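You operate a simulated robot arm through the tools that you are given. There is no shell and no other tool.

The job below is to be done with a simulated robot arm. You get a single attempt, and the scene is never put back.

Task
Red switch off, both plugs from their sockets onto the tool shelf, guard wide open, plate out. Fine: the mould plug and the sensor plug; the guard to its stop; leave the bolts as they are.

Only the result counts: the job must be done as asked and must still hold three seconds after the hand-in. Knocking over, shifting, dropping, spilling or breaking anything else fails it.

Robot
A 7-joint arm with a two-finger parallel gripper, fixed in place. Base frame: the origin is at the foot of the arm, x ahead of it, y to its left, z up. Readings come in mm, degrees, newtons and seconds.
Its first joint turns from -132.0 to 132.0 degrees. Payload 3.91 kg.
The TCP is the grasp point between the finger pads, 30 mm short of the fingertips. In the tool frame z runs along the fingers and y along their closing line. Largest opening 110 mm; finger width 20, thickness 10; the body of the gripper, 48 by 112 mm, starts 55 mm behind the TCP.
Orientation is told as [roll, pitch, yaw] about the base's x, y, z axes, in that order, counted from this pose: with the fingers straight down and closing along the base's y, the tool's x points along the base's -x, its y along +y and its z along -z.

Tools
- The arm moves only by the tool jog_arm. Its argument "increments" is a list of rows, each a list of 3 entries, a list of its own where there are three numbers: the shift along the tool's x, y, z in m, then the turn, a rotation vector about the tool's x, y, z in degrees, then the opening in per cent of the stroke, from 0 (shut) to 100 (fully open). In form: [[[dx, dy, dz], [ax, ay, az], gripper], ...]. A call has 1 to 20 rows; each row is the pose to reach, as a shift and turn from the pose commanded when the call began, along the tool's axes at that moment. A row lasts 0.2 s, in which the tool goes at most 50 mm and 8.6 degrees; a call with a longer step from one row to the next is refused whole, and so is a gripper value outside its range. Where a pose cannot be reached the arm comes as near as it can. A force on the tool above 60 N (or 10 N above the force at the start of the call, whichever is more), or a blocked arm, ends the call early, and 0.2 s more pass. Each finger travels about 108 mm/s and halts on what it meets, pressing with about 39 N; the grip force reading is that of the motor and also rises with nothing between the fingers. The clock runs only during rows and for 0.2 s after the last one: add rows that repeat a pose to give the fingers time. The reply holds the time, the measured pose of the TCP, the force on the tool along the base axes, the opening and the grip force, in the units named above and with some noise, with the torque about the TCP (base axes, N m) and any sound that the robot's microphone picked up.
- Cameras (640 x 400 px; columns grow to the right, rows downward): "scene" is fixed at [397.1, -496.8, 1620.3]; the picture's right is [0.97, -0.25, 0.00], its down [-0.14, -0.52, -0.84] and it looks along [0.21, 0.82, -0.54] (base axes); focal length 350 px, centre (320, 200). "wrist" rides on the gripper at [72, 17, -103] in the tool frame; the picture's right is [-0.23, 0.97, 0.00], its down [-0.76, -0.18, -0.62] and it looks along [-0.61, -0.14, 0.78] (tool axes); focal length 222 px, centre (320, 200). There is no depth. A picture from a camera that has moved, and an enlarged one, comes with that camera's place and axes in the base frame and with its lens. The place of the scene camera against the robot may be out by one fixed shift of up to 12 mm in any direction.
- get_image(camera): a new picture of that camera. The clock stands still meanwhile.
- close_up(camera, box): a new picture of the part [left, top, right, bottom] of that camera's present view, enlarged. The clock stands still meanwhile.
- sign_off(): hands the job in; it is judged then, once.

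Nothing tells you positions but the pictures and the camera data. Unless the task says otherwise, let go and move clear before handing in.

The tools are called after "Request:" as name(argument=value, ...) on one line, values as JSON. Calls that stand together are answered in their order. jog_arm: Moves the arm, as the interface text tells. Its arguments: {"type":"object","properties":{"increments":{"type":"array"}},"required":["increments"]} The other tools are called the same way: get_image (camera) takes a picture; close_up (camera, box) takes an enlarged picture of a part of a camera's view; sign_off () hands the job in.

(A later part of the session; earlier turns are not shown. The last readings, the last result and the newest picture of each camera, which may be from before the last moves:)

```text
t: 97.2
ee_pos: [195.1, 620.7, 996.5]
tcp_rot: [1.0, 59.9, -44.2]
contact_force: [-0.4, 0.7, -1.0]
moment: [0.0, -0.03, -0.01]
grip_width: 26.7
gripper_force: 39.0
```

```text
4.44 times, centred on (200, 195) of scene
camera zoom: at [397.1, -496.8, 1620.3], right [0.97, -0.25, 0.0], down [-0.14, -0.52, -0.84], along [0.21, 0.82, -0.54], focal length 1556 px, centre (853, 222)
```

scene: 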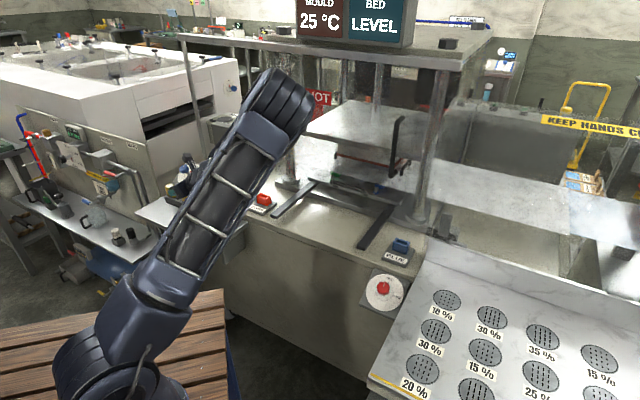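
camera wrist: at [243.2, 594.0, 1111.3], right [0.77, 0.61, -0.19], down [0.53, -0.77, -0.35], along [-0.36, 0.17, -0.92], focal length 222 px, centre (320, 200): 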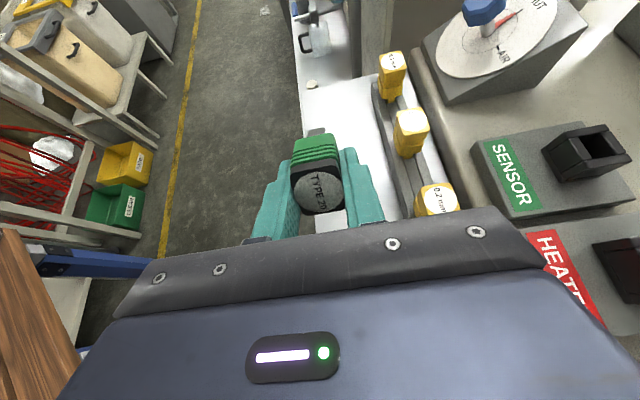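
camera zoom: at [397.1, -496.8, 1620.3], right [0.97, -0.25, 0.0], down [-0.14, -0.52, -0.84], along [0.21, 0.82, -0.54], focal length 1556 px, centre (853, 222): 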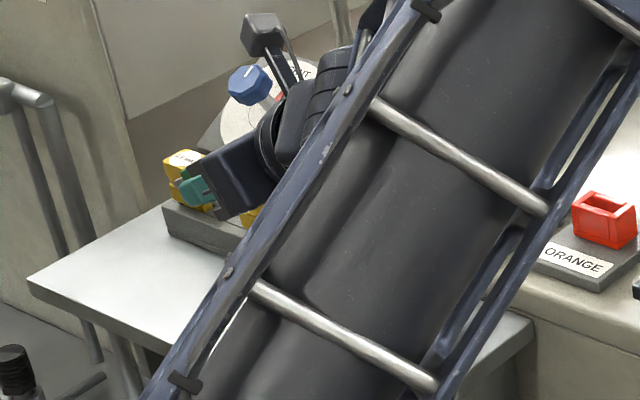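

The 60° tilt reached cleanly. I'll lower most of the way toward the shelf and check.

Request:
jog_arm(increments=[[[-0.026, 0, 0.015], [0, 0, 0], 15], [[-0.052, 0, 0.03], [0, 0, 0], 15], [[-0.078, 0, 0.045], [0, 0, 0], 15], [[-0.1, 0, 0.0577], [0, 0, 0], 15], [[-0.1, 0, 0.0577], [0, 0, 0], 15]])

Request:
get_image(camera="wrist")

Request:
close_up(camera="scene", box=[140, 150, 260, 240])

Request:
close_up(camera="wrist", box=[230, 60, 410, 220])

```text
t: 98.4
ee_pos: [196.5, 620.0, 880.6]
tcp_rot: [1.0, 60.0, -44.2]
contact_force: [0.0, -0.3, 0.3]
moment: [-0.01, 0.02, -0.02]
grip_width: 26.5
gripper_force: 39.0
```

```text
taken
camera wrist: at [246.2, 593.1, 994.6], right [0.77, 0.61, -0.19], down [0.53, -0.77, -0.35], along [-0.36, 0.17, -0.92], focal length 222 px, centre (320, 200)
```

wrist: 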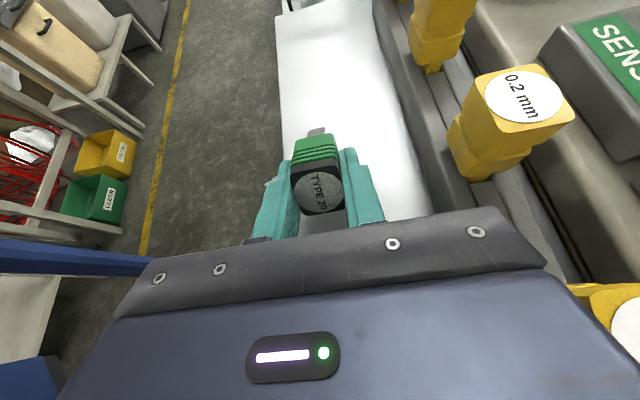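

```text
4.44 times, centred on (200, 195) of scene
camera zoom: at [397.1, -496.8, 1620.3], right [0.97, -0.25, 0.0], down [-0.14, -0.52, -0.84], along [0.21, 0.82, -0.54], focal length 1556 px, centre (853, 222)
```

zoom: 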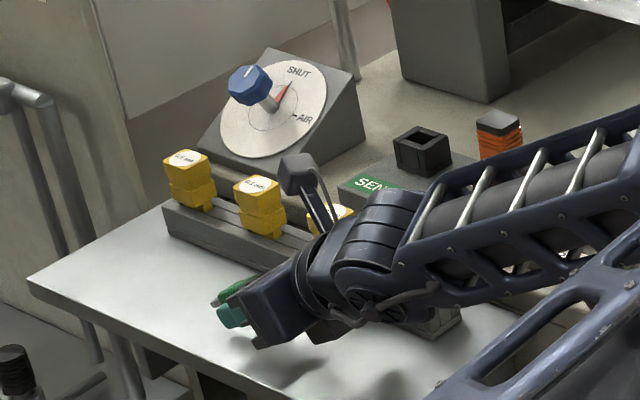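

```text
2.50 times, centred on (320, 140) of wrist
camera zoom: at [246.2, 593.1, 994.6], right [0.77, 0.61, -0.19], down [0.53, -0.77, -0.35], along [-0.36, 0.17, -0.92], focal length 555 px, centre (320, 350)
```

zoom: 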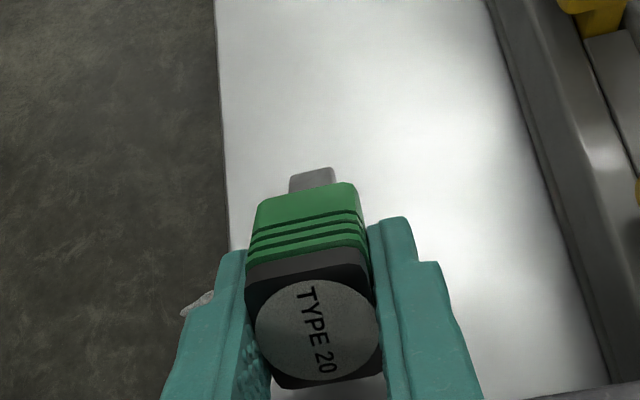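

The plug is above the shelf with margin on both sides. I'll lower in small steps and watch the contact force.

Request:
jog_arm(increments=[[[-0.0104, 0, 0.006], [0, 0, 0], 15], [[-0.0173, 0, 0.01], [0, 0, 0], 15], [[-0.0208, 0, 0.012], [0, 0, 0], 15], [[-0.0208, 0, 0.012], [0, 0, 0], 15]])

Request:
close_up(camera="scene", box=[160, 180, 240, 230])

Request:
close_up(camera="wrist", box=[230, 60, 410, 220])

```text
t: 99.4
ee_pos: [194.5, 621.7, 856.9]
tcp_rot: [1.1, 60.1, -44.2]
contact_force: [3.0, -2.1, 20.4]
moment: [0.64, 0.76, 0.06]
grip_width: 26.8
gripper_force: 38.7
```

```text
8.00 times, centred on (200, 205) of scene
camera zoom: at [397.1, -496.8, 1620.3], right [0.97, -0.25, 0.0], down [-0.14, -0.52, -0.84], along [0.21, 0.82, -0.54], focal length 2801 px, centre (1280, 160)
```

zoom: 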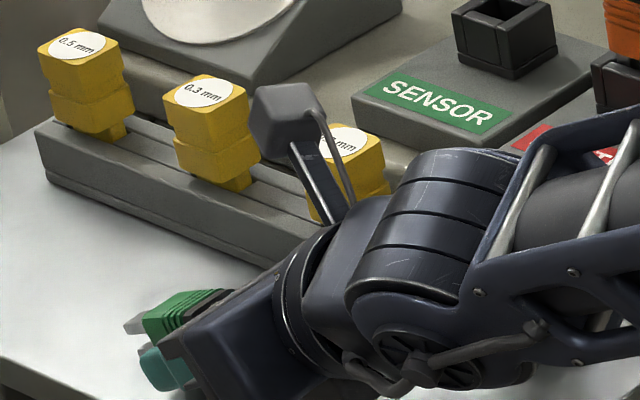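

```text
2.50 times, centred on (320, 140) of wrist
camera zoom: at [244.1, 594.5, 971.0], right [0.77, 0.61, -0.19], down [0.53, -0.77, -0.35], along [-0.36, 0.17, -0.92], focal length 555 px, centre (320, 350)
```

zoom: 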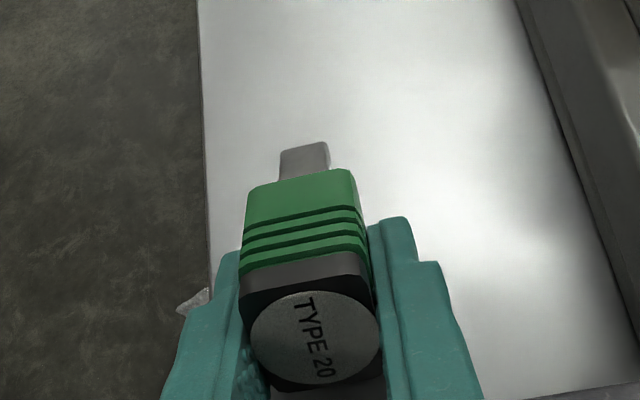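

Contact at 20 N and the tongue rests on the shelf. I'll open gently and back out along the tool axis.

Request:
jog_arm(increments=[[[0, 0, 0], [0, 0, 0], 25], [[0, 0, 0], [0, 0, 0], 28], [[0, 0, 0], [0, 0, 0], 33], [[0, 0, 0], [0, 0, 0], 42], [[0, 0, 0], [0, 0, 0], 42], [[0, 0, -0.01], [0, 0, 0], 42], [[0, 0, -0.03], [0, 0, 0], 42], [[0, 0, -0.06], [0, 0, 0], 42], [[0, 0, -0.1], [0, 0, 0], 42], [[0, 0, -0.1], [0, 0, 0], 42]])

Request:
get_image(camera="wrist")

Request:
close_up(camera="scene", box=[140, 170, 240, 240])

```text
t: 101.6
ee_pos: [257.2, 561.8, 906.6]
tcp_rot: [0.8, 60.1, -44.4]
contact_force: [0.4, 0.0, 0.6]
moment: [0.0, -0.01, 0.04]
grip_width: 46.2
gripper_force: 0.1
```

```text
taken
camera wrist: at [306.8, 535.0, 1020.9], right [0.77, 0.61, -0.19], down [0.53, -0.78, -0.35], along [-0.36, 0.17, -0.92], focal length 222 px, centre (320, 200)
```

wrist: 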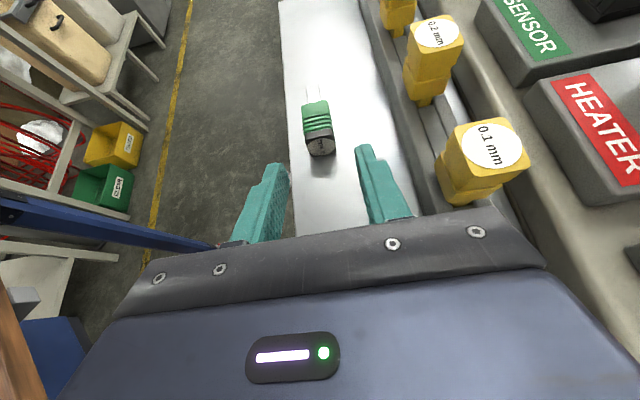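

```text
5.71 times, centred on (190, 205) of scene
camera zoom: at [397.1, -496.8, 1620.3], right [0.97, -0.25, 0.0], down [-0.14, -0.52, -0.84], along [0.21, 0.82, -0.54], focal length 2001 px, centre (1063, 171)
```

zoom: 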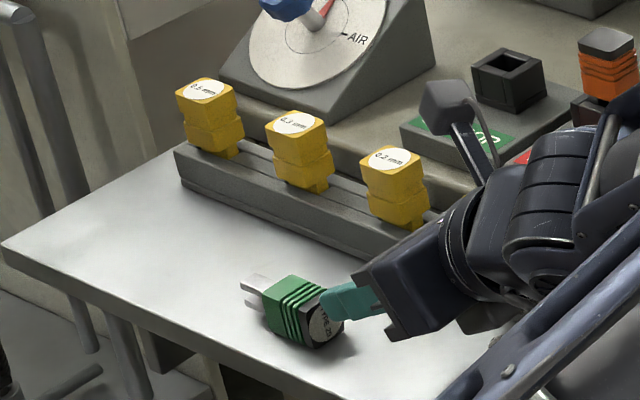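

The sensor plug lies on the tool shelf. Now the heater plug, which is the mould plug: I'll rise, level the tool and hover over it.

Request:
jog_arm(increments=[[[0.0195, 0, -0.0113], [0, -3, 0], 42], [[0.039, 0, -0.0225], [0, -10, 0], 42], [[0.0585, 0, -0.0338], [0, -18, 0], 42], [[0.078, 0, -0.045], [0, -26, 0], 45], [[0.0975, 0, -0.0563], [0, -34, 0], 50], [[0.117, 0, -0.0675], [0, -42, 0], 55], [[0.1365, 0, -0.0788], [0, -50, 0], 55], [[0.156, 0, -0.09], [0, -58, 0], 55], [[0.156, 0, -0.09], [0, -60, 0], 55], [[0.156, 0, -0.09], [0, -60, 0], 55]])

```text
t: 103.8
ee_pos: [256.9, 557.0, 1087.6]
tcp_rot: [0.4, -0.1, -45.1]
contact_force: [-0.1, 0.4, -0.2]
moment: [-0.03, 0.04, -0.01]
grip_width: 60.6
gripper_force: 0.1
```

Level again. Next I'll move over the heater plug.

Request:
jog_arm(increments=[[[0.003, 0.038, 0], [0, 0, 0], 55], [[0.006, 0.076, 0], [0, 0, 0], 55], [[0.009, 0.114, 0], [0, 0, 0], 55], [[0.012, 0.152, 0], [0, 0, 0], 55], [[0.015, 0.19, 0], [0, 0, 0], 55], [[0.0188, 0.2285, 0], [0, 0, 0], 55], [[0.0188, 0.2285, 0], [0, 0, 0], 55]])

Request:
get_image(camera="wrist")

Request:
close_up(camera="wrist", box=[230, 80, 410, 200])

Request:
close_up(camera="scene", box=[140, 150, 270, 240])

```text
t: 105.4
ee_pos: [403.9, 735.5, 1088.7]
tcp_rot: [0.6, 0.0, -44.9]
contact_force: [0.2, 0.3, 1.1]
moment: [0.03, -0.01, 0.01]
grip_width: 60.4
gripper_force: 0.0
```

```text
taken
camera wrist: at [363.2, 797.5, 1191.0], right [0.85, 0.53, 0.01], down [0.41, -0.67, 0.62], along [0.33, -0.53, -0.78], focal length 222 px, centre (320, 200)
```

wrist: 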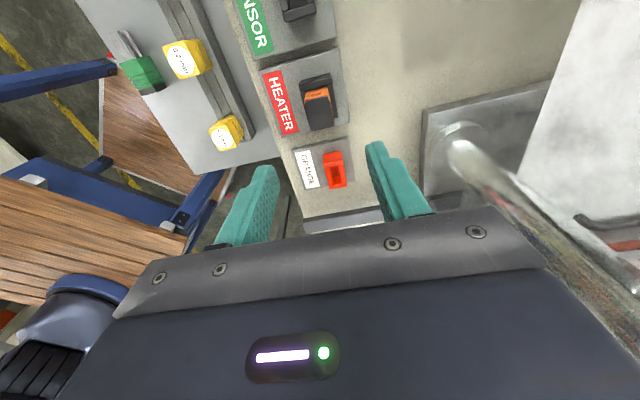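

```text
3.33 times, centred on (320, 140) of wrist
camera zoom: at [363.2, 797.5, 1191.0], right [0.85, 0.53, 0.01], down [0.41, -0.67, 0.62], along [0.33, -0.53, -0.78], focal length 740 px, centre (320, 400)
```

zoom: 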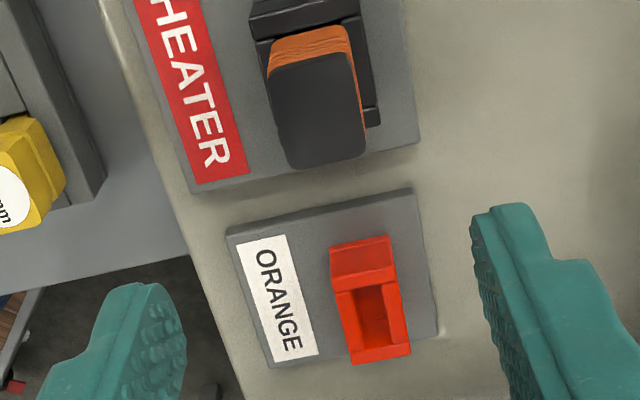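

```text
4.44 times, centred on (205, 195) of scene
camera zoom: at [397.1, -496.8, 1620.3], right [0.97, -0.25, 0.0], down [-0.14, -0.52, -0.84], along [0.21, 0.82, -0.54], focal length 1556 px, centre (831, 222)
```

zoom: 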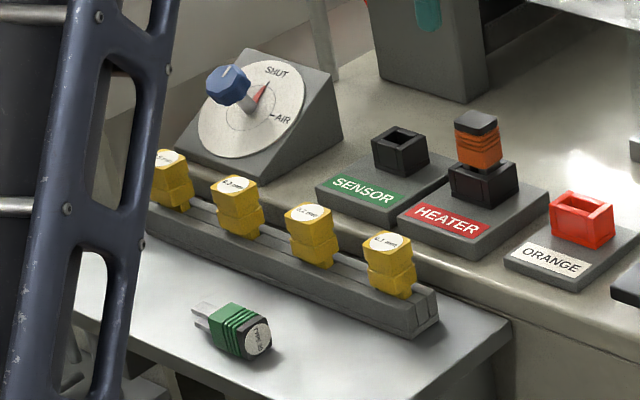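

The sensor plug is stable on the shelf and the heater plug is on axis. I'll descend to just above grip height and check.

Request:
jog_arm(increments=[[[0, -0.001, 0.04], [0, 0, 0], 55], [[0, -0.001, 0.08], [0, 0, 0], 55], [[0, -0.001, 0.11], [0, 0, 0], 55], [[0, -0.001, 0.125], [0, 0, 0], 55], [[0, -0.001, 0.131], [0, 0, 0], 55], [[0, -0.001, 0.131], [0, 0, 0], 55]])

Request:
close_up(camera="wrist", box=[230, 100, 410, 220])

Request:
close_up(camera="scene", box=[190, 150, 270, 200])

```text
t: 106.8
ee_pos: [402.9, 735.0, 960.1]
tcp_rot: [0.5, 0.0, -45.0]
contact_force: [0.0, -0.2, -0.3]
moment: [0.02, 0.01, -0.02]
grip_width: 60.6
gripper_force: 0.1
```

```text
3.33 times, centred on (320, 160) of wrist
camera zoom: at [363.2, 797.6, 1062.5], right [0.85, 0.53, 0.01], down [0.41, -0.67, 0.62], along [0.33, -0.53, -0.78], focal length 740 px, centre (320, 333)
```

zoom: 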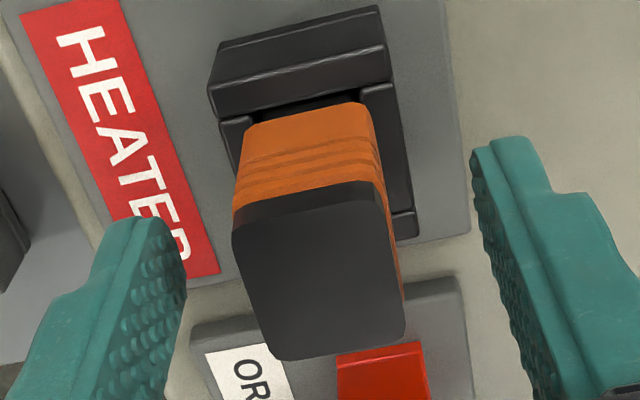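

```text
8.00 times, centred on (230, 175) of scene
camera zoom: at [397.1, -496.8, 1620.3], right [0.97, -0.25, 0.0], down [-0.14, -0.52, -0.84], along [0.21, 0.82, -0.54], focal length 2801 px, centre (1040, 400)
```

zoom: 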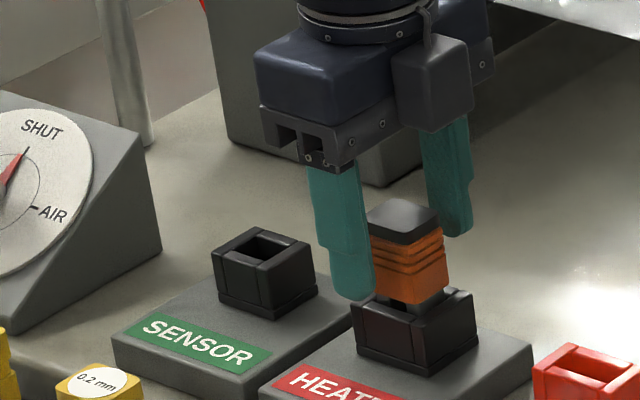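

Centred. I'll lower 11 mm, close and check the grip.

Request:
jog_arm(increments=[[[0, -0.0005, 0.006], [0, 0, 0], 55], [[0, -0.0005, 0.011], [0, 0, 0], 55], [[0, -0.0005, 0.011], [0, 0, 0], 40], [[0, -0.0005, 0.011], [0, 0, 0], 25], [[0, -0.0005, 0.011], [0, 0, 0], 15], [[0, -0.0005, 0.011], [0, 0, 0], 15]])

Request:
close_up(camera="wrist", box=[230, 100, 410, 220])

Request:
close_up(camera="scene", box=[190, 150, 270, 200])

```text
t: 108.2
ee_pos: [402.9, 734.9, 947.9]
tcp_rot: [0.5, 0.0, -45.1]
contact_force: [3.5, 4.5, 1.1]
moment: [0.21, -0.16, 0.01]
grip_width: 26.6
gripper_force: 39.4
```

```text
3.33 times, centred on (320, 160) of wrist
camera zoom: at [363.3, 797.0, 1051.9], right [0.85, 0.53, 0.01], down [0.41, -0.67, 0.62], along [0.33, -0.52, -0.78], focal length 740 px, centre (320, 333)
```

zoom: 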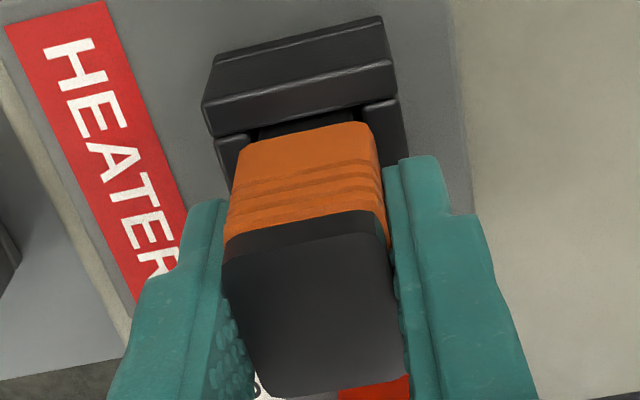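

```text
8.00 times, centred on (230, 175) of scene
camera zoom: at [397.1, -496.8, 1620.3], right [0.97, -0.25, 0.0], down [-0.14, -0.52, -0.84], along [0.21, 0.82, -0.54], focal length 2801 px, centre (1040, 400)
```

zoom: 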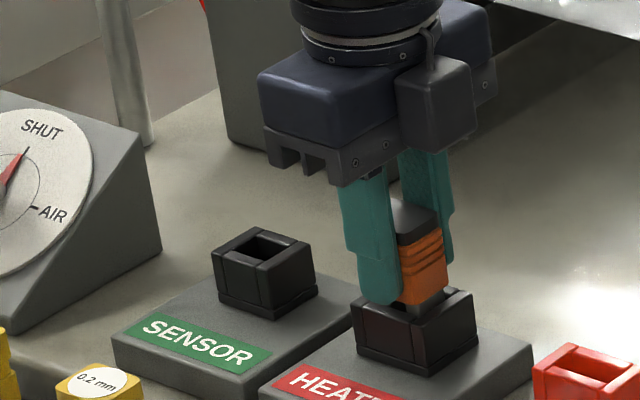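

Gripped at 26.6 mm. I'll pull the heater plug straight up.

Request:
jog_arm(increments=[[[0, 0, -0.004], [0, 0, 0], 15], [[0, 0, -0.008], [0, 0, 0], 15], [[0, 0, -0.012], [0, 0, 0], 15], [[0, 0, -0.016], [0, 0, 0], 15], [[0, 0, -0.022], [0, 0, 0], 15], [[0, 0, -0.03], [0, 0, 0], 15], [[0, 0, -0.04], [0, 0, 0], 15], [[0, 0, -0.055], [0, 0, 0], 15], [[0, 0, -0.075], [0, 0, 0], 15], [[0, 0, -0.1], [0, 0, 0], 15], [[0, 0, -0.125], [0, 0, 0], 15], [[0, 0, -0.125], [0, 0, 0], 15]])

Request:
close_up(camera="scene", box=[190, 120, 290, 200])

```text
t: 110.8
ee_pos: [401.5, 734.1, 1075.5]
tcp_rot: [0.5, 0.1, -45.1]
contact_force: [-0.2, 0.5, -1.3]
moment: [-0.04, 0.0, 0.0]
grip_width: 26.8
gripper_force: 38.4
```

```text
5.00 times, centred on (240, 160) of scene
camera zoom: at [397.1, -496.8, 1620.3], right [0.97, -0.25, 0.0], down [-0.14, -0.52, -0.84], along [0.21, 0.82, -0.54], focal length 1751 px, centre (720, 400)
```

zoom: 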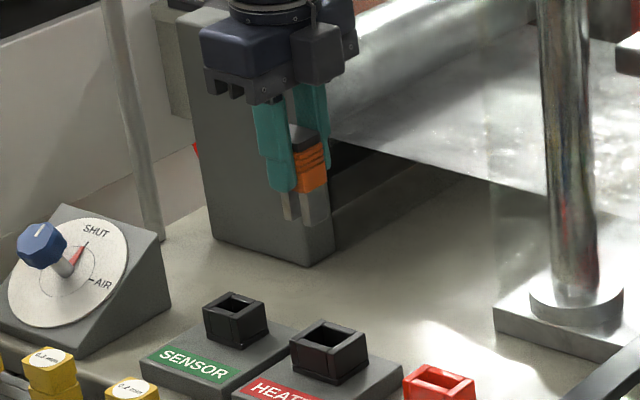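

The heater plug is out too. I'll carry it to the shelf, to the right of the sensor plug.

Request:
jog_arm(increments=[[[-0.007, -0.0375, 0.0], [0, 0, 0], 15], [[-0.014, -0.075, 0.0], [0, 0, 0], 15], [[-0.021, -0.1125, 0.01], [0, 0, 0], 15], [[-0.028, -0.15, 0.03], [0, 0, 0], 15], [[-0.036, -0.1875, 0.055], [0, 0, 0], 15], [[-0.043, -0.225, 0.077], [0, 0, 0], 15], [[-0.043, -0.225, 0.077], [0, 0, 0], 15]])

Request:
jog_arm(increments=[[[0, 0, 0], [0, 7.5, 0], 15], [[0, 0, 0], [0, 15, 0], 15], [[0, 0, 0], [0, 22.5, 0], 15], [[0, 0, 0], [0, 30, 0], 15], [[0, 0, 0], [0, 37.5, 0], 15], [[0, 0, 0], [0, 45, 0], 15], [[0, 0, 0], [0, 52.5, 0], 15], [[0, 0, 0], [0, 60, 0], 15], [[0, 0, 0], [0, 60, 0], 15]])

Request:
get_image(camera="wrist")

Request:
get_image(camera="scene")

```text
t: 112.4
ee_pos: [270.1, 541.8, 992.7]
tcp_rot: [0.4, 0.0, -45.0]
contact_force: [-0.4, -0.2, -0.7]
moment: [-0.01, -0.03, 0.01]
grip_width: 26.4
gripper_force: 38.8
```

```text
t: 114.4
ee_pos: [273.2, 543.5, 992.5]
tcp_rot: [1.0, 60.1, -44.1]
contact_force: [-0.7, -0.5, -0.6]
moment: [0.01, -0.02, 0.04]
grip_width: 26.6
gripper_force: 38.9
```

```text
taken
camera wrist: at [322.1, 517.0, 1108.2], right [0.77, 0.61, -0.19], down [0.53, -0.77, -0.35], along [-0.36, 0.17, -0.92], focal length 222 px, centre (320, 200)
```

wrist: 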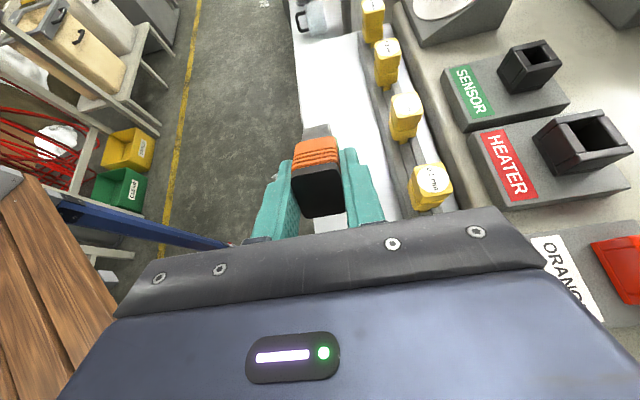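

```text
taken
```

scene: 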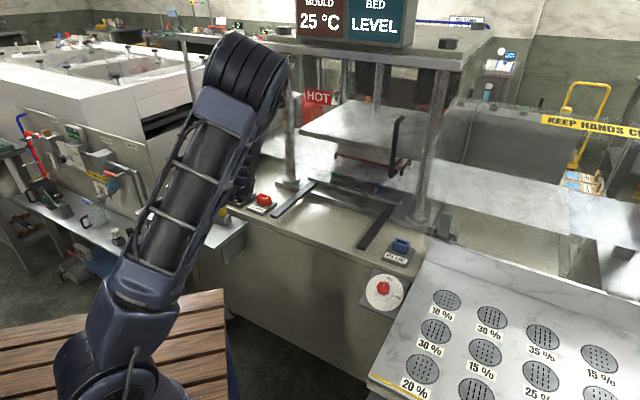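

Same approach as before; I'll lower toward the shelf.

Request:
jog_arm(increments=[[[-0.026, 0, 0.015], [0, 0, 0], 15], [[-0.052, 0, 0.03], [0, 0, 0], 15], [[-0.078, 0, 0.045], [0, 0, 0], 15], [[-0.097, 0, 0.056], [0, 0, 0], 15], [[-0.107, 0, 0.0618], [0, 0, 0], 15], [[-0.112, 0, 0.0647], [0, 0, 0], 15], [[-0.112, 0, 0.0647], [0, 0, 0], 15]])

Request:
get_image(camera="wrist")

Request:
close_up(camera="scene", box=[150, 170, 250, 240])

```text
t: 116.0
ee_pos: [272.9, 545.2, 865.2]
tcp_rot: [1.1, 60.1, -44.1]
contact_force: [1.4, -0.5, 21.7]
moment: [0.72, 0.8, -0.08]
grip_width: 26.2
gripper_force: 39.2
```

```text
taken
camera wrist: at [322.3, 517.3, 979.9], right [0.77, 0.61, -0.19], down [0.53, -0.77, -0.35], along [-0.36, 0.17, -0.92], focal length 222 px, centre (320, 200)
```

wrist: 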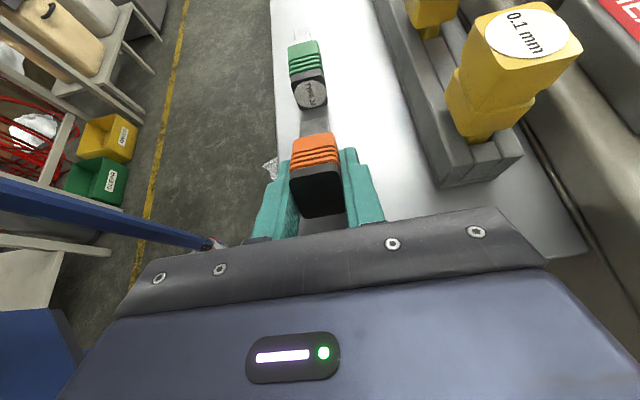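

```text
5.71 times, centred on (200, 205) of scene
camera zoom: at [397.1, -496.8, 1620.3], right [0.97, -0.25, 0.0], down [-0.14, -0.52, -0.84], along [0.21, 0.82, -0.54], focal length 2001 px, centre (1006, 171)
```

zoom: 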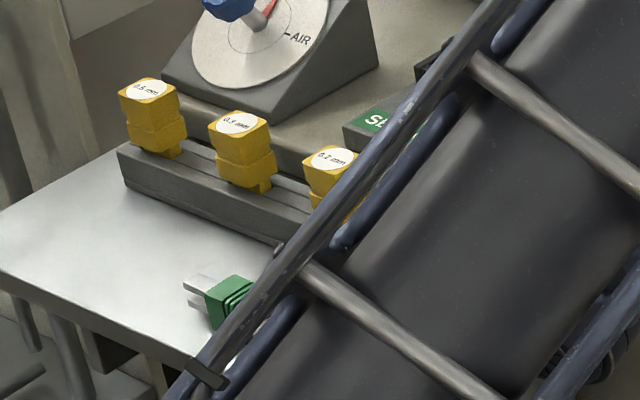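

Contact at about 22 N. I'll open gently and back out.

Request:
jog_arm(increments=[[[0, 0, 0], [0, 0, 0], 25], [[0, 0, 0], [0, 0, 0], 28], [[0, 0, 0], [0, 0, 0], 33], [[0, 0, 0], [0, 0, 0], 42], [[0, 0, 0], [0, 0, 0], 42], [[0, 0, -0.01], [0, 0, 0], 42], [[0, 0, -0.03], [0, 0, 0], 42], [[0, 0, -0.06], [0, 0, 0], 42], [[0, 0, -0.1], [0, 0, 0], 42], [[0, 0, -0.1], [0, 0, 0], 42]])

Request:
get_image(camera="wrist")

```text
t: 118.2
ee_pos: [332.5, 482.4, 913.9]
tcp_rot: [1.1, 60.0, -44.3]
contact_force: [0.1, 0.0, 0.2]
moment: [-0.01, -0.01, 0.04]
grip_width: 46.1
gripper_force: 0.1
```

```text
taken
camera wrist: at [381.7, 456.3, 1028.3], right [0.77, 0.61, -0.19], down [0.53, -0.77, -0.35], along [-0.36, 0.17, -0.92], focal length 222 px, centre (320, 200)
```

wrist: 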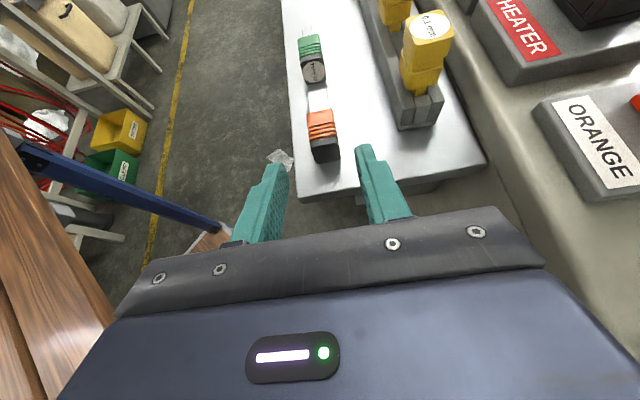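

Both plugs lie on the tool shelf. Next is the guard, so I'll rise and level the tool.

Request:
jog_arm(increments=[[[0.026, 0, -0.015], [0, -3, 0], 42], [[0.052, 0, -0.03], [0, -10, 0], 45], [[0.078, 0, -0.045], [0, -18, 0], 50], [[0.104, 0, -0.06], [0, -26, 0], 60], [[0.13, 0, -0.075], [0, -34, 0], 70], [[0.156, 0, -0.09], [0, -42, 0], 80], [[0.182, 0, -0.105], [0, -50, 0], 80], [[0.208, 0, -0.12], [0, -58, 0], 80], [[0.208, 0, -0.12], [0, -60, 0], 80], [[0.208, 0, -0.12], [0, -60, 0], 80]])

Request:
close_up(camera="scene", box=[140, 150, 270, 250])

Request:
get_image(camera="scene")

```text
t: 120.4
ee_pos: [334.6, 478.9, 1154.8]
tcp_rot: [0.4, -0.1, -45.0]
contact_force: [-0.6, 0.6, 0.4]
moment: [-0.03, 0.01, -0.03]
grip_width: 88.0
gripper_force: 0.0
```

```text
4.00 times, centred on (205, 200) of scene
camera zoom: at [397.1, -496.8, 1620.3], right [0.97, -0.25, 0.0], down [-0.14, -0.52, -0.84], along [0.21, 0.82, -0.54], focal length 1400 px, centre (780, 200)
```

zoom: 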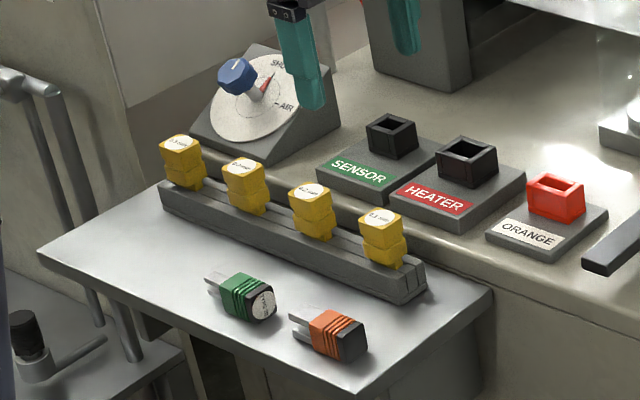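

```text
taken
```

scene: 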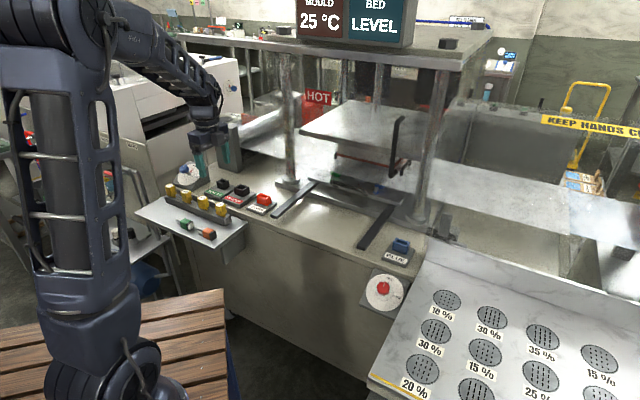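

Both sockets are empty and both plugs are on the shelf. Now I'll move in front of the guard handle and roll the camera to the top side.

Request:
jog_arm(increments=[[[-0.0365, 0.0014, -0.0041], [0, 0, 8.2], 80], [[-0.0731, 0.0027, -0.0082], [0, 0, 16.4], 80], [[-0.1096, 0.0041, -0.0123], [0, 0, 24.6], 80], [[-0.1462, 0.0055, -0.0164], [0, 0, 32.8], 80], [[-0.1827, 0.0068, -0.0205], [0, 0, 41], 80], [[-0.2193, 0.0082, -0.0245], [0, 0, 49.2], 80], [[-0.2558, 0.0095, -0.0286], [0, 0, 57.4], 80], [[-0.2924, 0.0109, -0.0327], [0, 0, 65.6], 80], [[-0.3289, 0.0123, -0.0368], [0, 0, 73.8], 80], [[-0.3655, 0.0136, -0.0409], [0, 0, 82], 80], [[-0.402, 0.015, -0.045], [0, 0, 90], 80], [[-0.402, 0.015, -0.045], [0, 0, 90], 80]])

Request:
get_image(camera="scene")

```text
t: 123.0
ee_pos: [628.0, 206.7, 1204.5]
tcp_rot: [0.1, 0.5, -135.1]
contact_force: [-0.1, -0.9, 0.0]
moment: [-0.03, -0.03, 0.01]
grip_width: 88.2
gripper_force: 0.0
```

```text
taken
```

scene: 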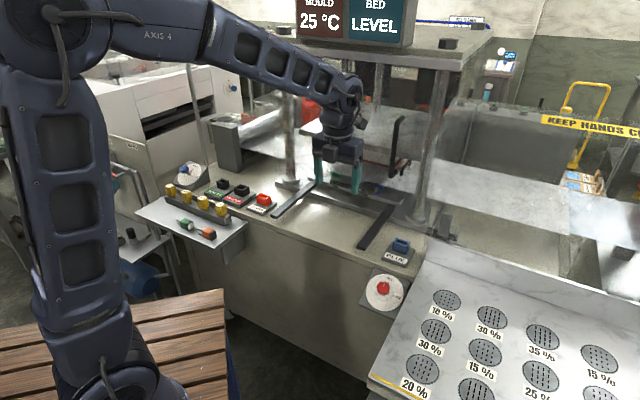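

Good posture. I'll tilt the tool outward toward the guard in stages.

Request:
jog_arm(increments=[[[0, 0, 0], [0, 7.5, 0], 80], [[0, 0, 0], [0, 15, 0], 80], [[0, 0, 0], [0, 22.5, 0], 80], [[0, 0, 0], [0, 30, 0], 80], [[0, 0, 0], [0, 37.5, 0], 80], [[0, 0, 0], [0, 45, 0], 80], [[0, 0, 0], [0, 45, 0], 80]])

Request:
get_image(camera="wrist")

Request:
get_image(camera="scene")

```text
t: 124.6
ee_pos: [628.9, 206.8, 1200.0]
tcp_rot: [0.1, 45.5, -134.9]
contact_force: [1.0, 0.3, 0.4]
moment: [0.01, -0.01, 0.02]
grip_width: 88.1
gripper_force: 0.1
```

```text
taken
camera wrist: at [624.7, 178.5, 1323.6], right [0.58, -0.8, -0.16], down [-0.82, -0.56, -0.11], along [-0.01, 0.19, -0.98], focal length 222 px, centre (320, 200)
```

wrist: 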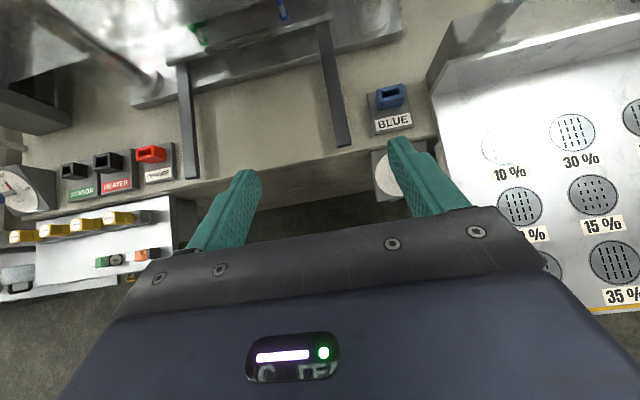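

```text
taken
```

scene: 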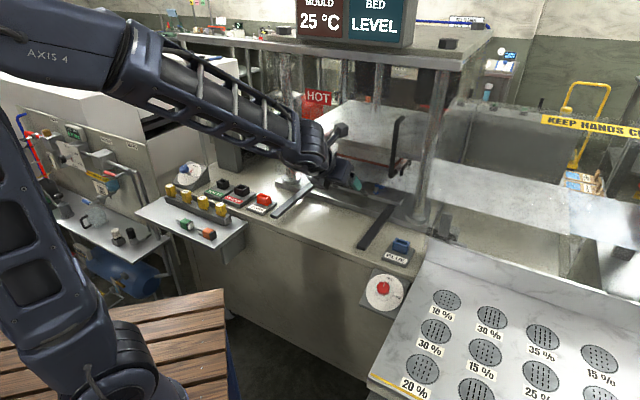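

I'll extend toward the handle now so the arm doesn't fold, tilting to 60° on the way.

Request:
jog_arm(increments=[[[0.0163, 0.0094, 0.0262], [0, 3, 0], 80], [[0.0325, 0.0188, 0.0523], [0, 6, 0], 80], [[0.0488, 0.0282, 0.0785], [0, 9, 0], 80], [[0.065, 0.0376, 0.1046], [0, 12, 0], 80], [[0.0813, 0.047, 0.1308], [0, 15, 0], 80], [[0.0813, 0.047, 0.1308], [0, 15, 0], 80]])

Request:
get_image(camera="wrist")

Request:
get_image(camera="scene")

```text
t: 126.0
ee_pos: [766.4, 281.1, 1166.8]
tcp_rot: [0.0, 60.5, -135.0]
contact_force: [-0.1, -0.6, 1.0]
moment: [-0.05, 0.0, 0.01]
grip_width: 88.0
gripper_force: 0.1
```

```text
taken
camera wrist: at [740.4, 230.5, 1280.2], right [0.61, -0.77, -0.2], down [-0.77, -0.52, -0.36], along [0.17, 0.37, -0.91], focal length 222 px, centre (320, 200)
```

wrist: 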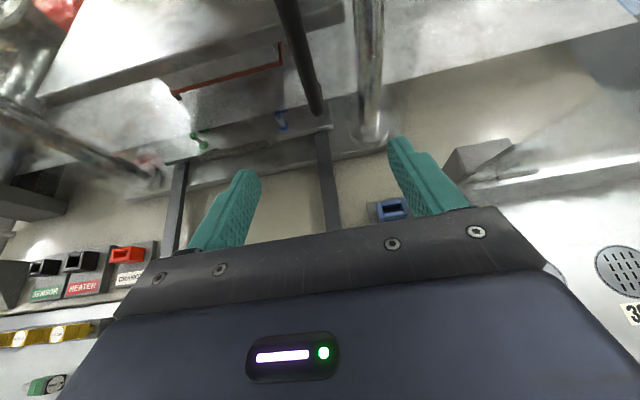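

```text
taken
```

scene: 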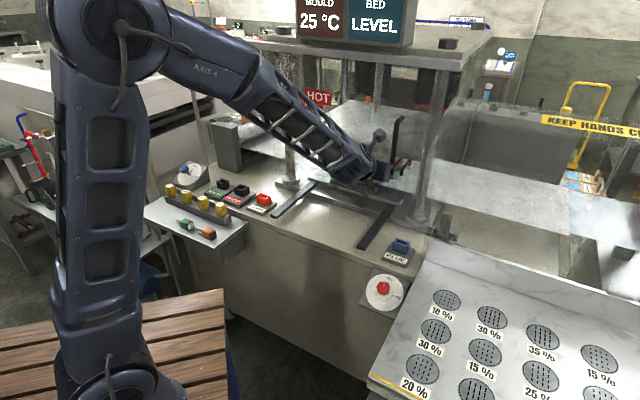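

The handle bar triangulates consistently to n≈883, s≈340, straight ahead of the gripper. I'll close in, stopping short to check.

Request:
jog_arm(increments=[[[0.0127, -0.001, 0.0326], [0, 0, 0], 80], [[0.0254, -0.002, 0.0653], [0, 0, 0], 75], [[0.0381, -0.003, 0.0979], [0, 0, 0], 70], [[0.0381, -0.003, 0.0979], [0, 0, 0], 70]])

Request:
get_image(camera="wrist")

Request:
close_up(camera="wrist", box=[220, 40, 420, 200])

Request:
close_up(camera="scene", box=[330, 90, 450, 200])

```text
t: 127.0
ee_pos: [840.7, 357.5, 1150.2]
tcp_rot: [0.0, 60.5, -135.0]
contact_force: [0.4, -0.2, -0.2]
moment: [0.03, -0.03, -0.01]
grip_width: 77.0
gripper_force: 0.1
```

```text
taken
camera wrist: at [813.3, 307.6, 1263.3], right [0.61, -0.77, -0.2], down [-0.77, -0.52, -0.36], along [0.17, 0.37, -0.91], focal length 222 px, centre (320, 200)
```

wrist: 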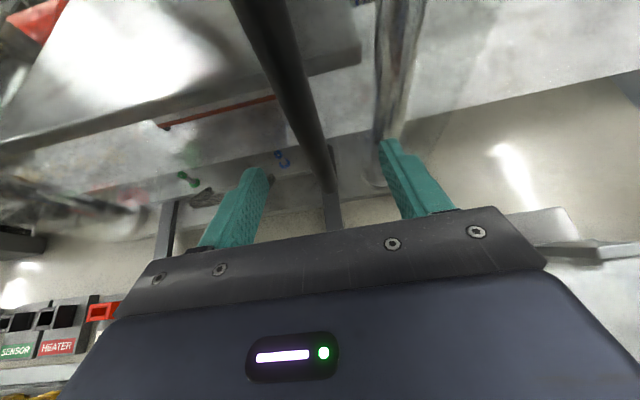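

```text
2.50 times, centred on (320, 120) of wrist
camera zoom: at [813.3, 307.6, 1263.3], right [0.61, -0.77, -0.2], down [-0.77, -0.52, -0.36], along [0.17, 0.37, -0.91], focal length 555 px, centre (320, 400)
```

zoom: 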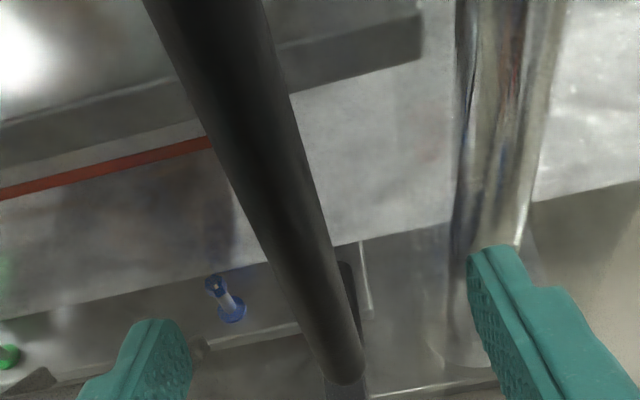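

```text
3.64 times, centred on (390, 145) of scene
camera zoom: at [397.1, -496.8, 1620.3], right [0.97, -0.25, 0.0], down [-0.14, -0.52, -0.84], along [0.21, 0.82, -0.54], focal length 1273 px, centre (66, 400)
```

zoom: 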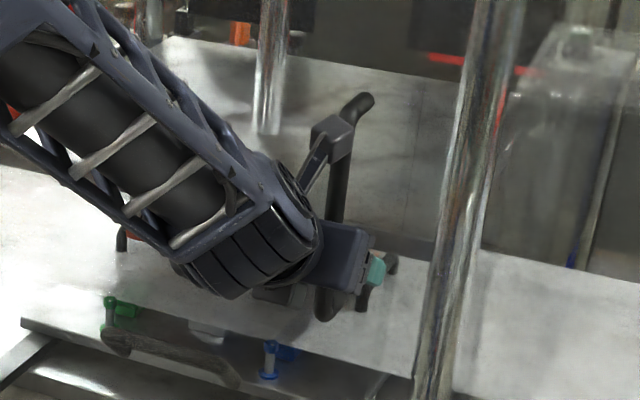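

The bar sits between the fingers, about 22 mm thick and 3.5 mm off centre. I'll advance 25 mm and close on it.

Request:
jog_arm(increments=[[[0.004, -0.0035, 0.0075], [0, 0, 0], 70], [[0.0082, -0.0035, 0.0145], [0, 0, 0], 70], [[0.0123, -0.0035, 0.0218], [0, 0, 0], 70], [[0.0123, -0.0035, 0.0218], [0, 0, 0], 55], [[0.0123, -0.0035, 0.0218], [0, 0, 0], 40], [[0.0123, -0.0035, 0.0218], [0, 0, 0], 25], [[0.0123, -0.0035, 0.0218], [0, 0, 0], 10], [[0.0123, -0.0035, 0.0218], [0, 0, 0], 10]])

Request:
get_image(camera="wrist")

Request:
close_up(camera="scene", box=[330, 90, 450, 200])

```text
t: 128.8
ee_pos: [853.6, 376.1, 1151.2]
tcp_rot: [0.0, 60.4, -135.0]
contact_force: [5.6, -2.3, 0.2]
moment: [0.03, -0.06, -0.14]
grip_width: 15.9
gripper_force: 45.3
```

```text
taken
camera wrist: at [828.2, 325.3, 1264.3], right [0.61, -0.77, -0.2], down [-0.78, -0.52, -0.36], along [0.17, 0.37, -0.91], focal length 222 px, centre (320, 200)
```

wrist: 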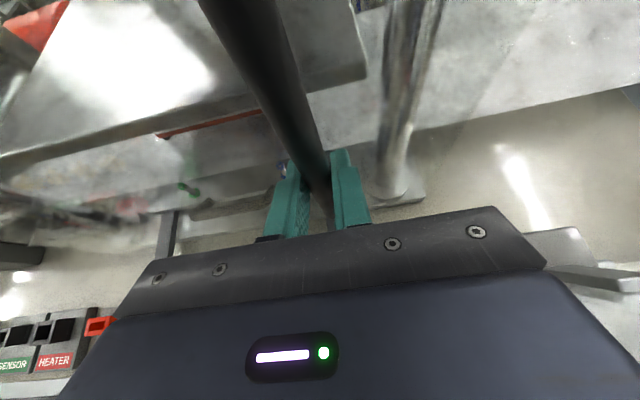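

```text
3.64 times, centred on (390, 145) of scene
camera zoom: at [397.1, -496.8, 1620.3], right [0.97, -0.25, 0.0], down [-0.14, -0.52, -0.84], along [0.21, 0.82, -0.54], focal length 1273 px, centre (66, 400)
```

zoom: 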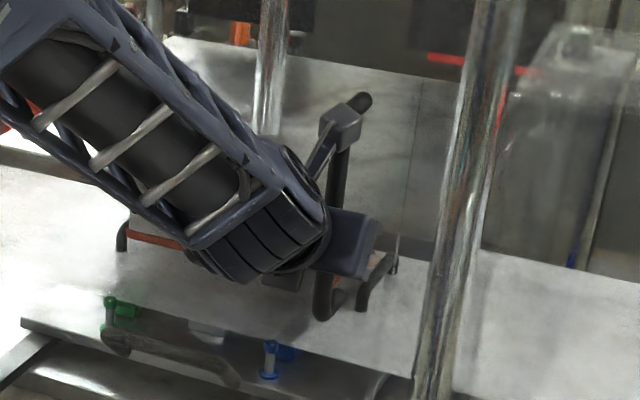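

The bar is gripped (15.9 mm). I'll try sliding left a little to see whether the guard moves that way.

Request:
jog_arm(increments=[[[0, -0.004, 0], [0, 0, 0], 10], [[0, -0.008, 0], [0, 0, 0], 10], [[0, -0.014, 0], [0, 0, 0], 10], [[0, -0.02, 0], [0, 0, 0], 10], [[0, -0.02, 0], [0, 0, 0], 10]])

Request:
close_up(camera="scene", box=[270, 60, 470, 200])

```text
t: 130.0
ee_pos: [840.2, 389.7, 1149.8]
tcp_rot: [0.0, 60.5, -135.1]
contact_force: [-1.0, -0.3, -4.9]
moment: [-0.05, 0.11, 0.25]
grip_width: 15.8
gripper_force: 44.8
```

```text
2.86 times, centred on (370, 130) of scene
camera zoom: at [397.1, -496.8, 1620.3], right [0.97, -0.25, 0.0], down [-0.14, -0.52, -0.84], along [0.21, 0.82, -0.54], focal length 1000 px, centre (177, 400)
```

zoom: 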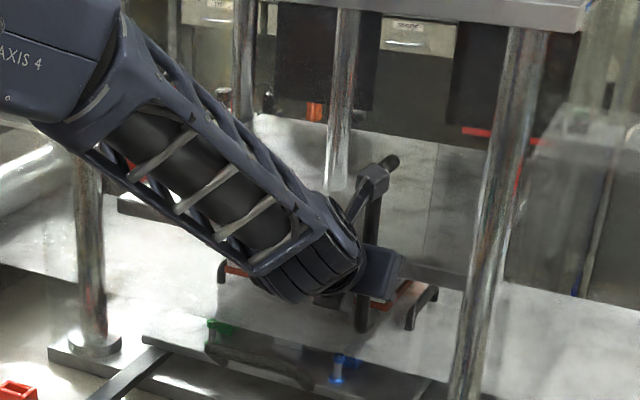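

The guard slides left freely. I'll continue along the track.

Request:
jog_arm(increments=[[[0, -0.025, 0], [0, 0, 0], 10], [[0, -0.055, 0], [0, 0, 0], 10], [[0, -0.085, 0], [0, 0, 0], 10], [[0, -0.115, 0], [0, 0, 0], 10], [[0, -0.145, 0], [0, 0, 0], 10], [[0, -0.175, 0], [0, 0, 0], 10], [[0, -0.2, 0], [0, 0, 0], 10], [[0, -0.2, 0], [0, 0, 0], 10]])

Request:
get_image(camera="scene")

Request:
get_image(camera="wrist")

```text
t: 131.8
ee_pos: [697.1, 531.3, 1151.1]
tcp_rot: [0.0, 60.4, -135.0]
contact_force: [-0.5, -1.5, -19.8]
moment: [0.14, -0.11, -0.17]
grip_width: 15.9
gripper_force: 44.7
```

```text
taken
```

scene: 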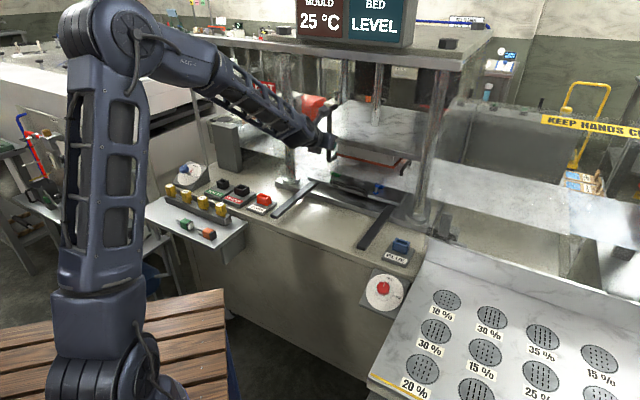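

```text
taken
camera wrist: at [672.1, 481.6, 1264.7], right [0.61, -0.77, -0.2], down [-0.78, -0.52, -0.35], along [0.17, 0.37, -0.91], focal length 222 px, centre (320, 200)
```

wrist: 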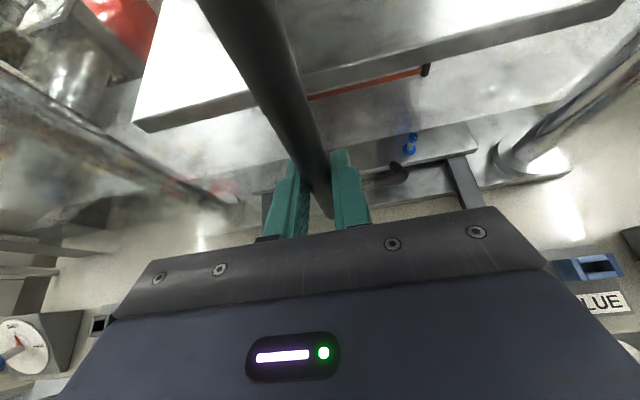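

It's moving smoothly. There's a slight vertical pull, so I'll ease down 2 mm and keep sliding.

Request:
jog_arm(increments=[[[-0.0017, -0.02, 0.001], [0, 0, 0], 10], [[-0.0017, -0.05, 0.001], [0, 0, 0], 10], [[-0.0017, -0.08, 0.001], [0, 0, 0], 10], [[-0.0017, -0.11, 0.001], [0, 0, 0], 10], [[-0.0017, -0.14, 0.001], [0, 0, 0], 10], [[-0.0017, -0.17, 0.001], [0, 0, 0], 10], [[-0.0017, -0.2, 0.001], [0, 0, 0], 10], [[-0.0017, -0.22, 0.001], [0, 0, 0], 10], [[-0.0017, -0.22, 0.001], [0, 0, 0], 10]])

Request:
get_image(camera="scene")

Request:
get_image(camera="wrist")

```text
t: 133.8
ee_pos: [540.4, 688.1, 1149.3]
tcp_rot: [-0.1, 60.7, -135.2]
contact_force: [11.4, 9.2, 33.3]
moment: [0.18, -0.27, 0.01]
grip_width: 15.9
gripper_force: 45.1
```

```text
taken
```

scene: 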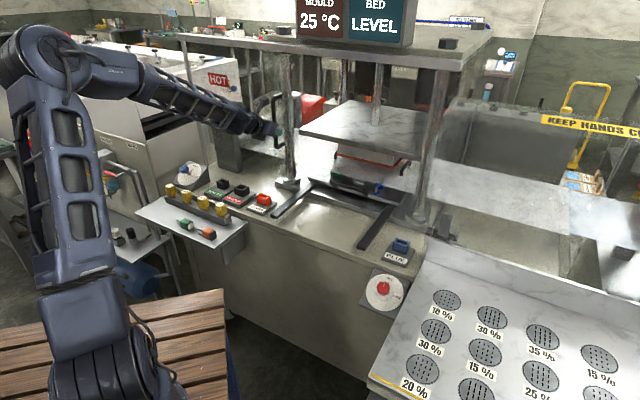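

```text
taken
camera wrist: at [515.1, 636.7, 1263.1], right [0.61, -0.77, -0.2], down [-0.77, -0.52, -0.36], along [0.17, 0.37, -0.91], focal length 222 px, centre (320, 200)
```

wrist: 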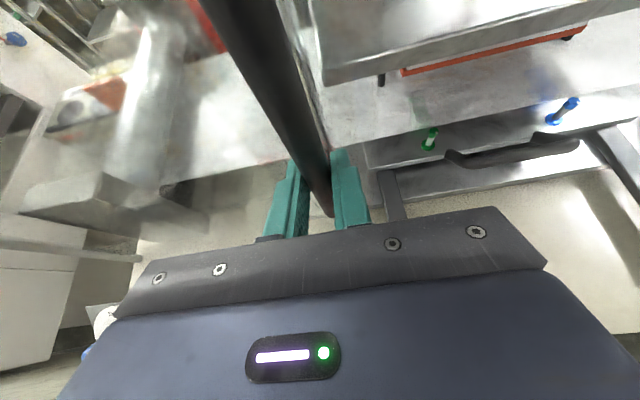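

The guard is most of the way over, with HOT now far left. I'll rebalance 2 mm up and continue until I feel the stop.

Request:
jog_arm(increments=[[[0.0022, -0.006, -0.001], [0, 0, 0], 10], [[0.0022, -0.018, -0.001], [0, 0, 0], 10], [[0.0022, -0.03, -0.001], [0, 0, 0], 10], [[0.0022, -0.042, -0.001], [0, 0, 0], 10], [[0.0022, -0.054, -0.001], [0, 0, 0], 10], [[0.0022, -0.066, -0.001], [0, 0, 0], 10], [[0.0022, -0.076, -0.001], [0, 0, 0], 10], [[0.0022, -0.084, -0.001], [0, 0, 0], 10], [[0.0022, -0.092, -0.001], [0, 0, 0], 10], [[0.0022, -0.1, -0.001], [0, 0, 0], 10], [[0.0022, -0.108, -0.001], [0, 0, 0], 10], [[0.0022, -0.116, -0.001], [0, 0, 0], 10], [[0.0022, -0.124, -0.001], [0, 0, 0], 10], [[0.0022, -0.132, -0.001], [0, 0, 0], 10], [[0.0022, -0.14, -0.001], [0, 0, 0], 10]])

Request:
get_image(camera="scene")

Request:
get_image(camera="wrist")

```text
t: 134.4
ee_pos: [539.7, 688.4, 1148.9]
tcp_rot: [0.5, 60.2, -135.7]
contact_force: [-7.4, -25.4, 7.5]
moment: [0.18, 0.78, -0.11]
grip_width: 16.0
gripper_force: 45.7
stopped in row 3: the force on the tool passed its limit at 70 N (the readings are from after the stop); the commanded pose is now the measured one
```

```text
taken
```

scene: 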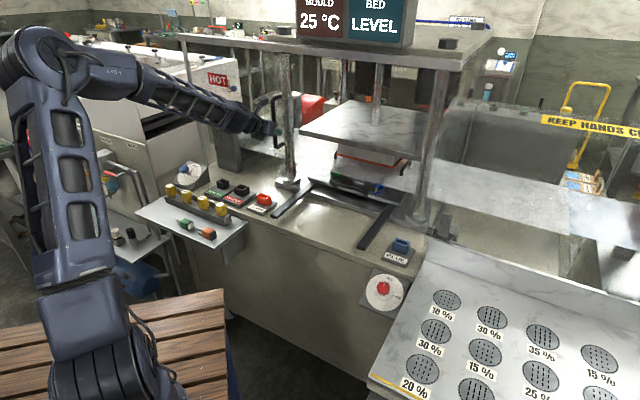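

```text
taken
camera wrist: at [512.8, 639.8, 1263.3], right [0.59, -0.78, -0.19], down [-0.79, -0.51, -0.35], along [0.18, 0.36, -0.92], focal length 222 px, centre (320, 200)
```

wrist: 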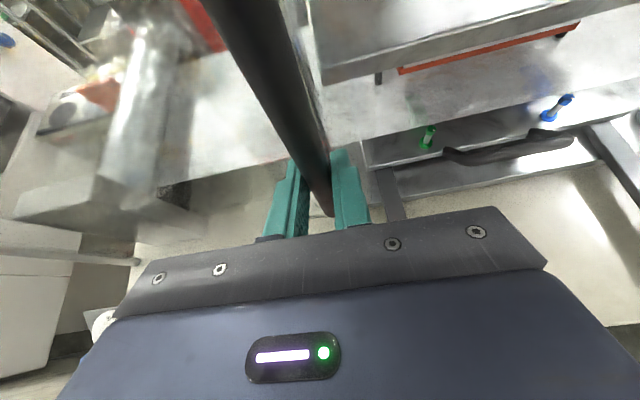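

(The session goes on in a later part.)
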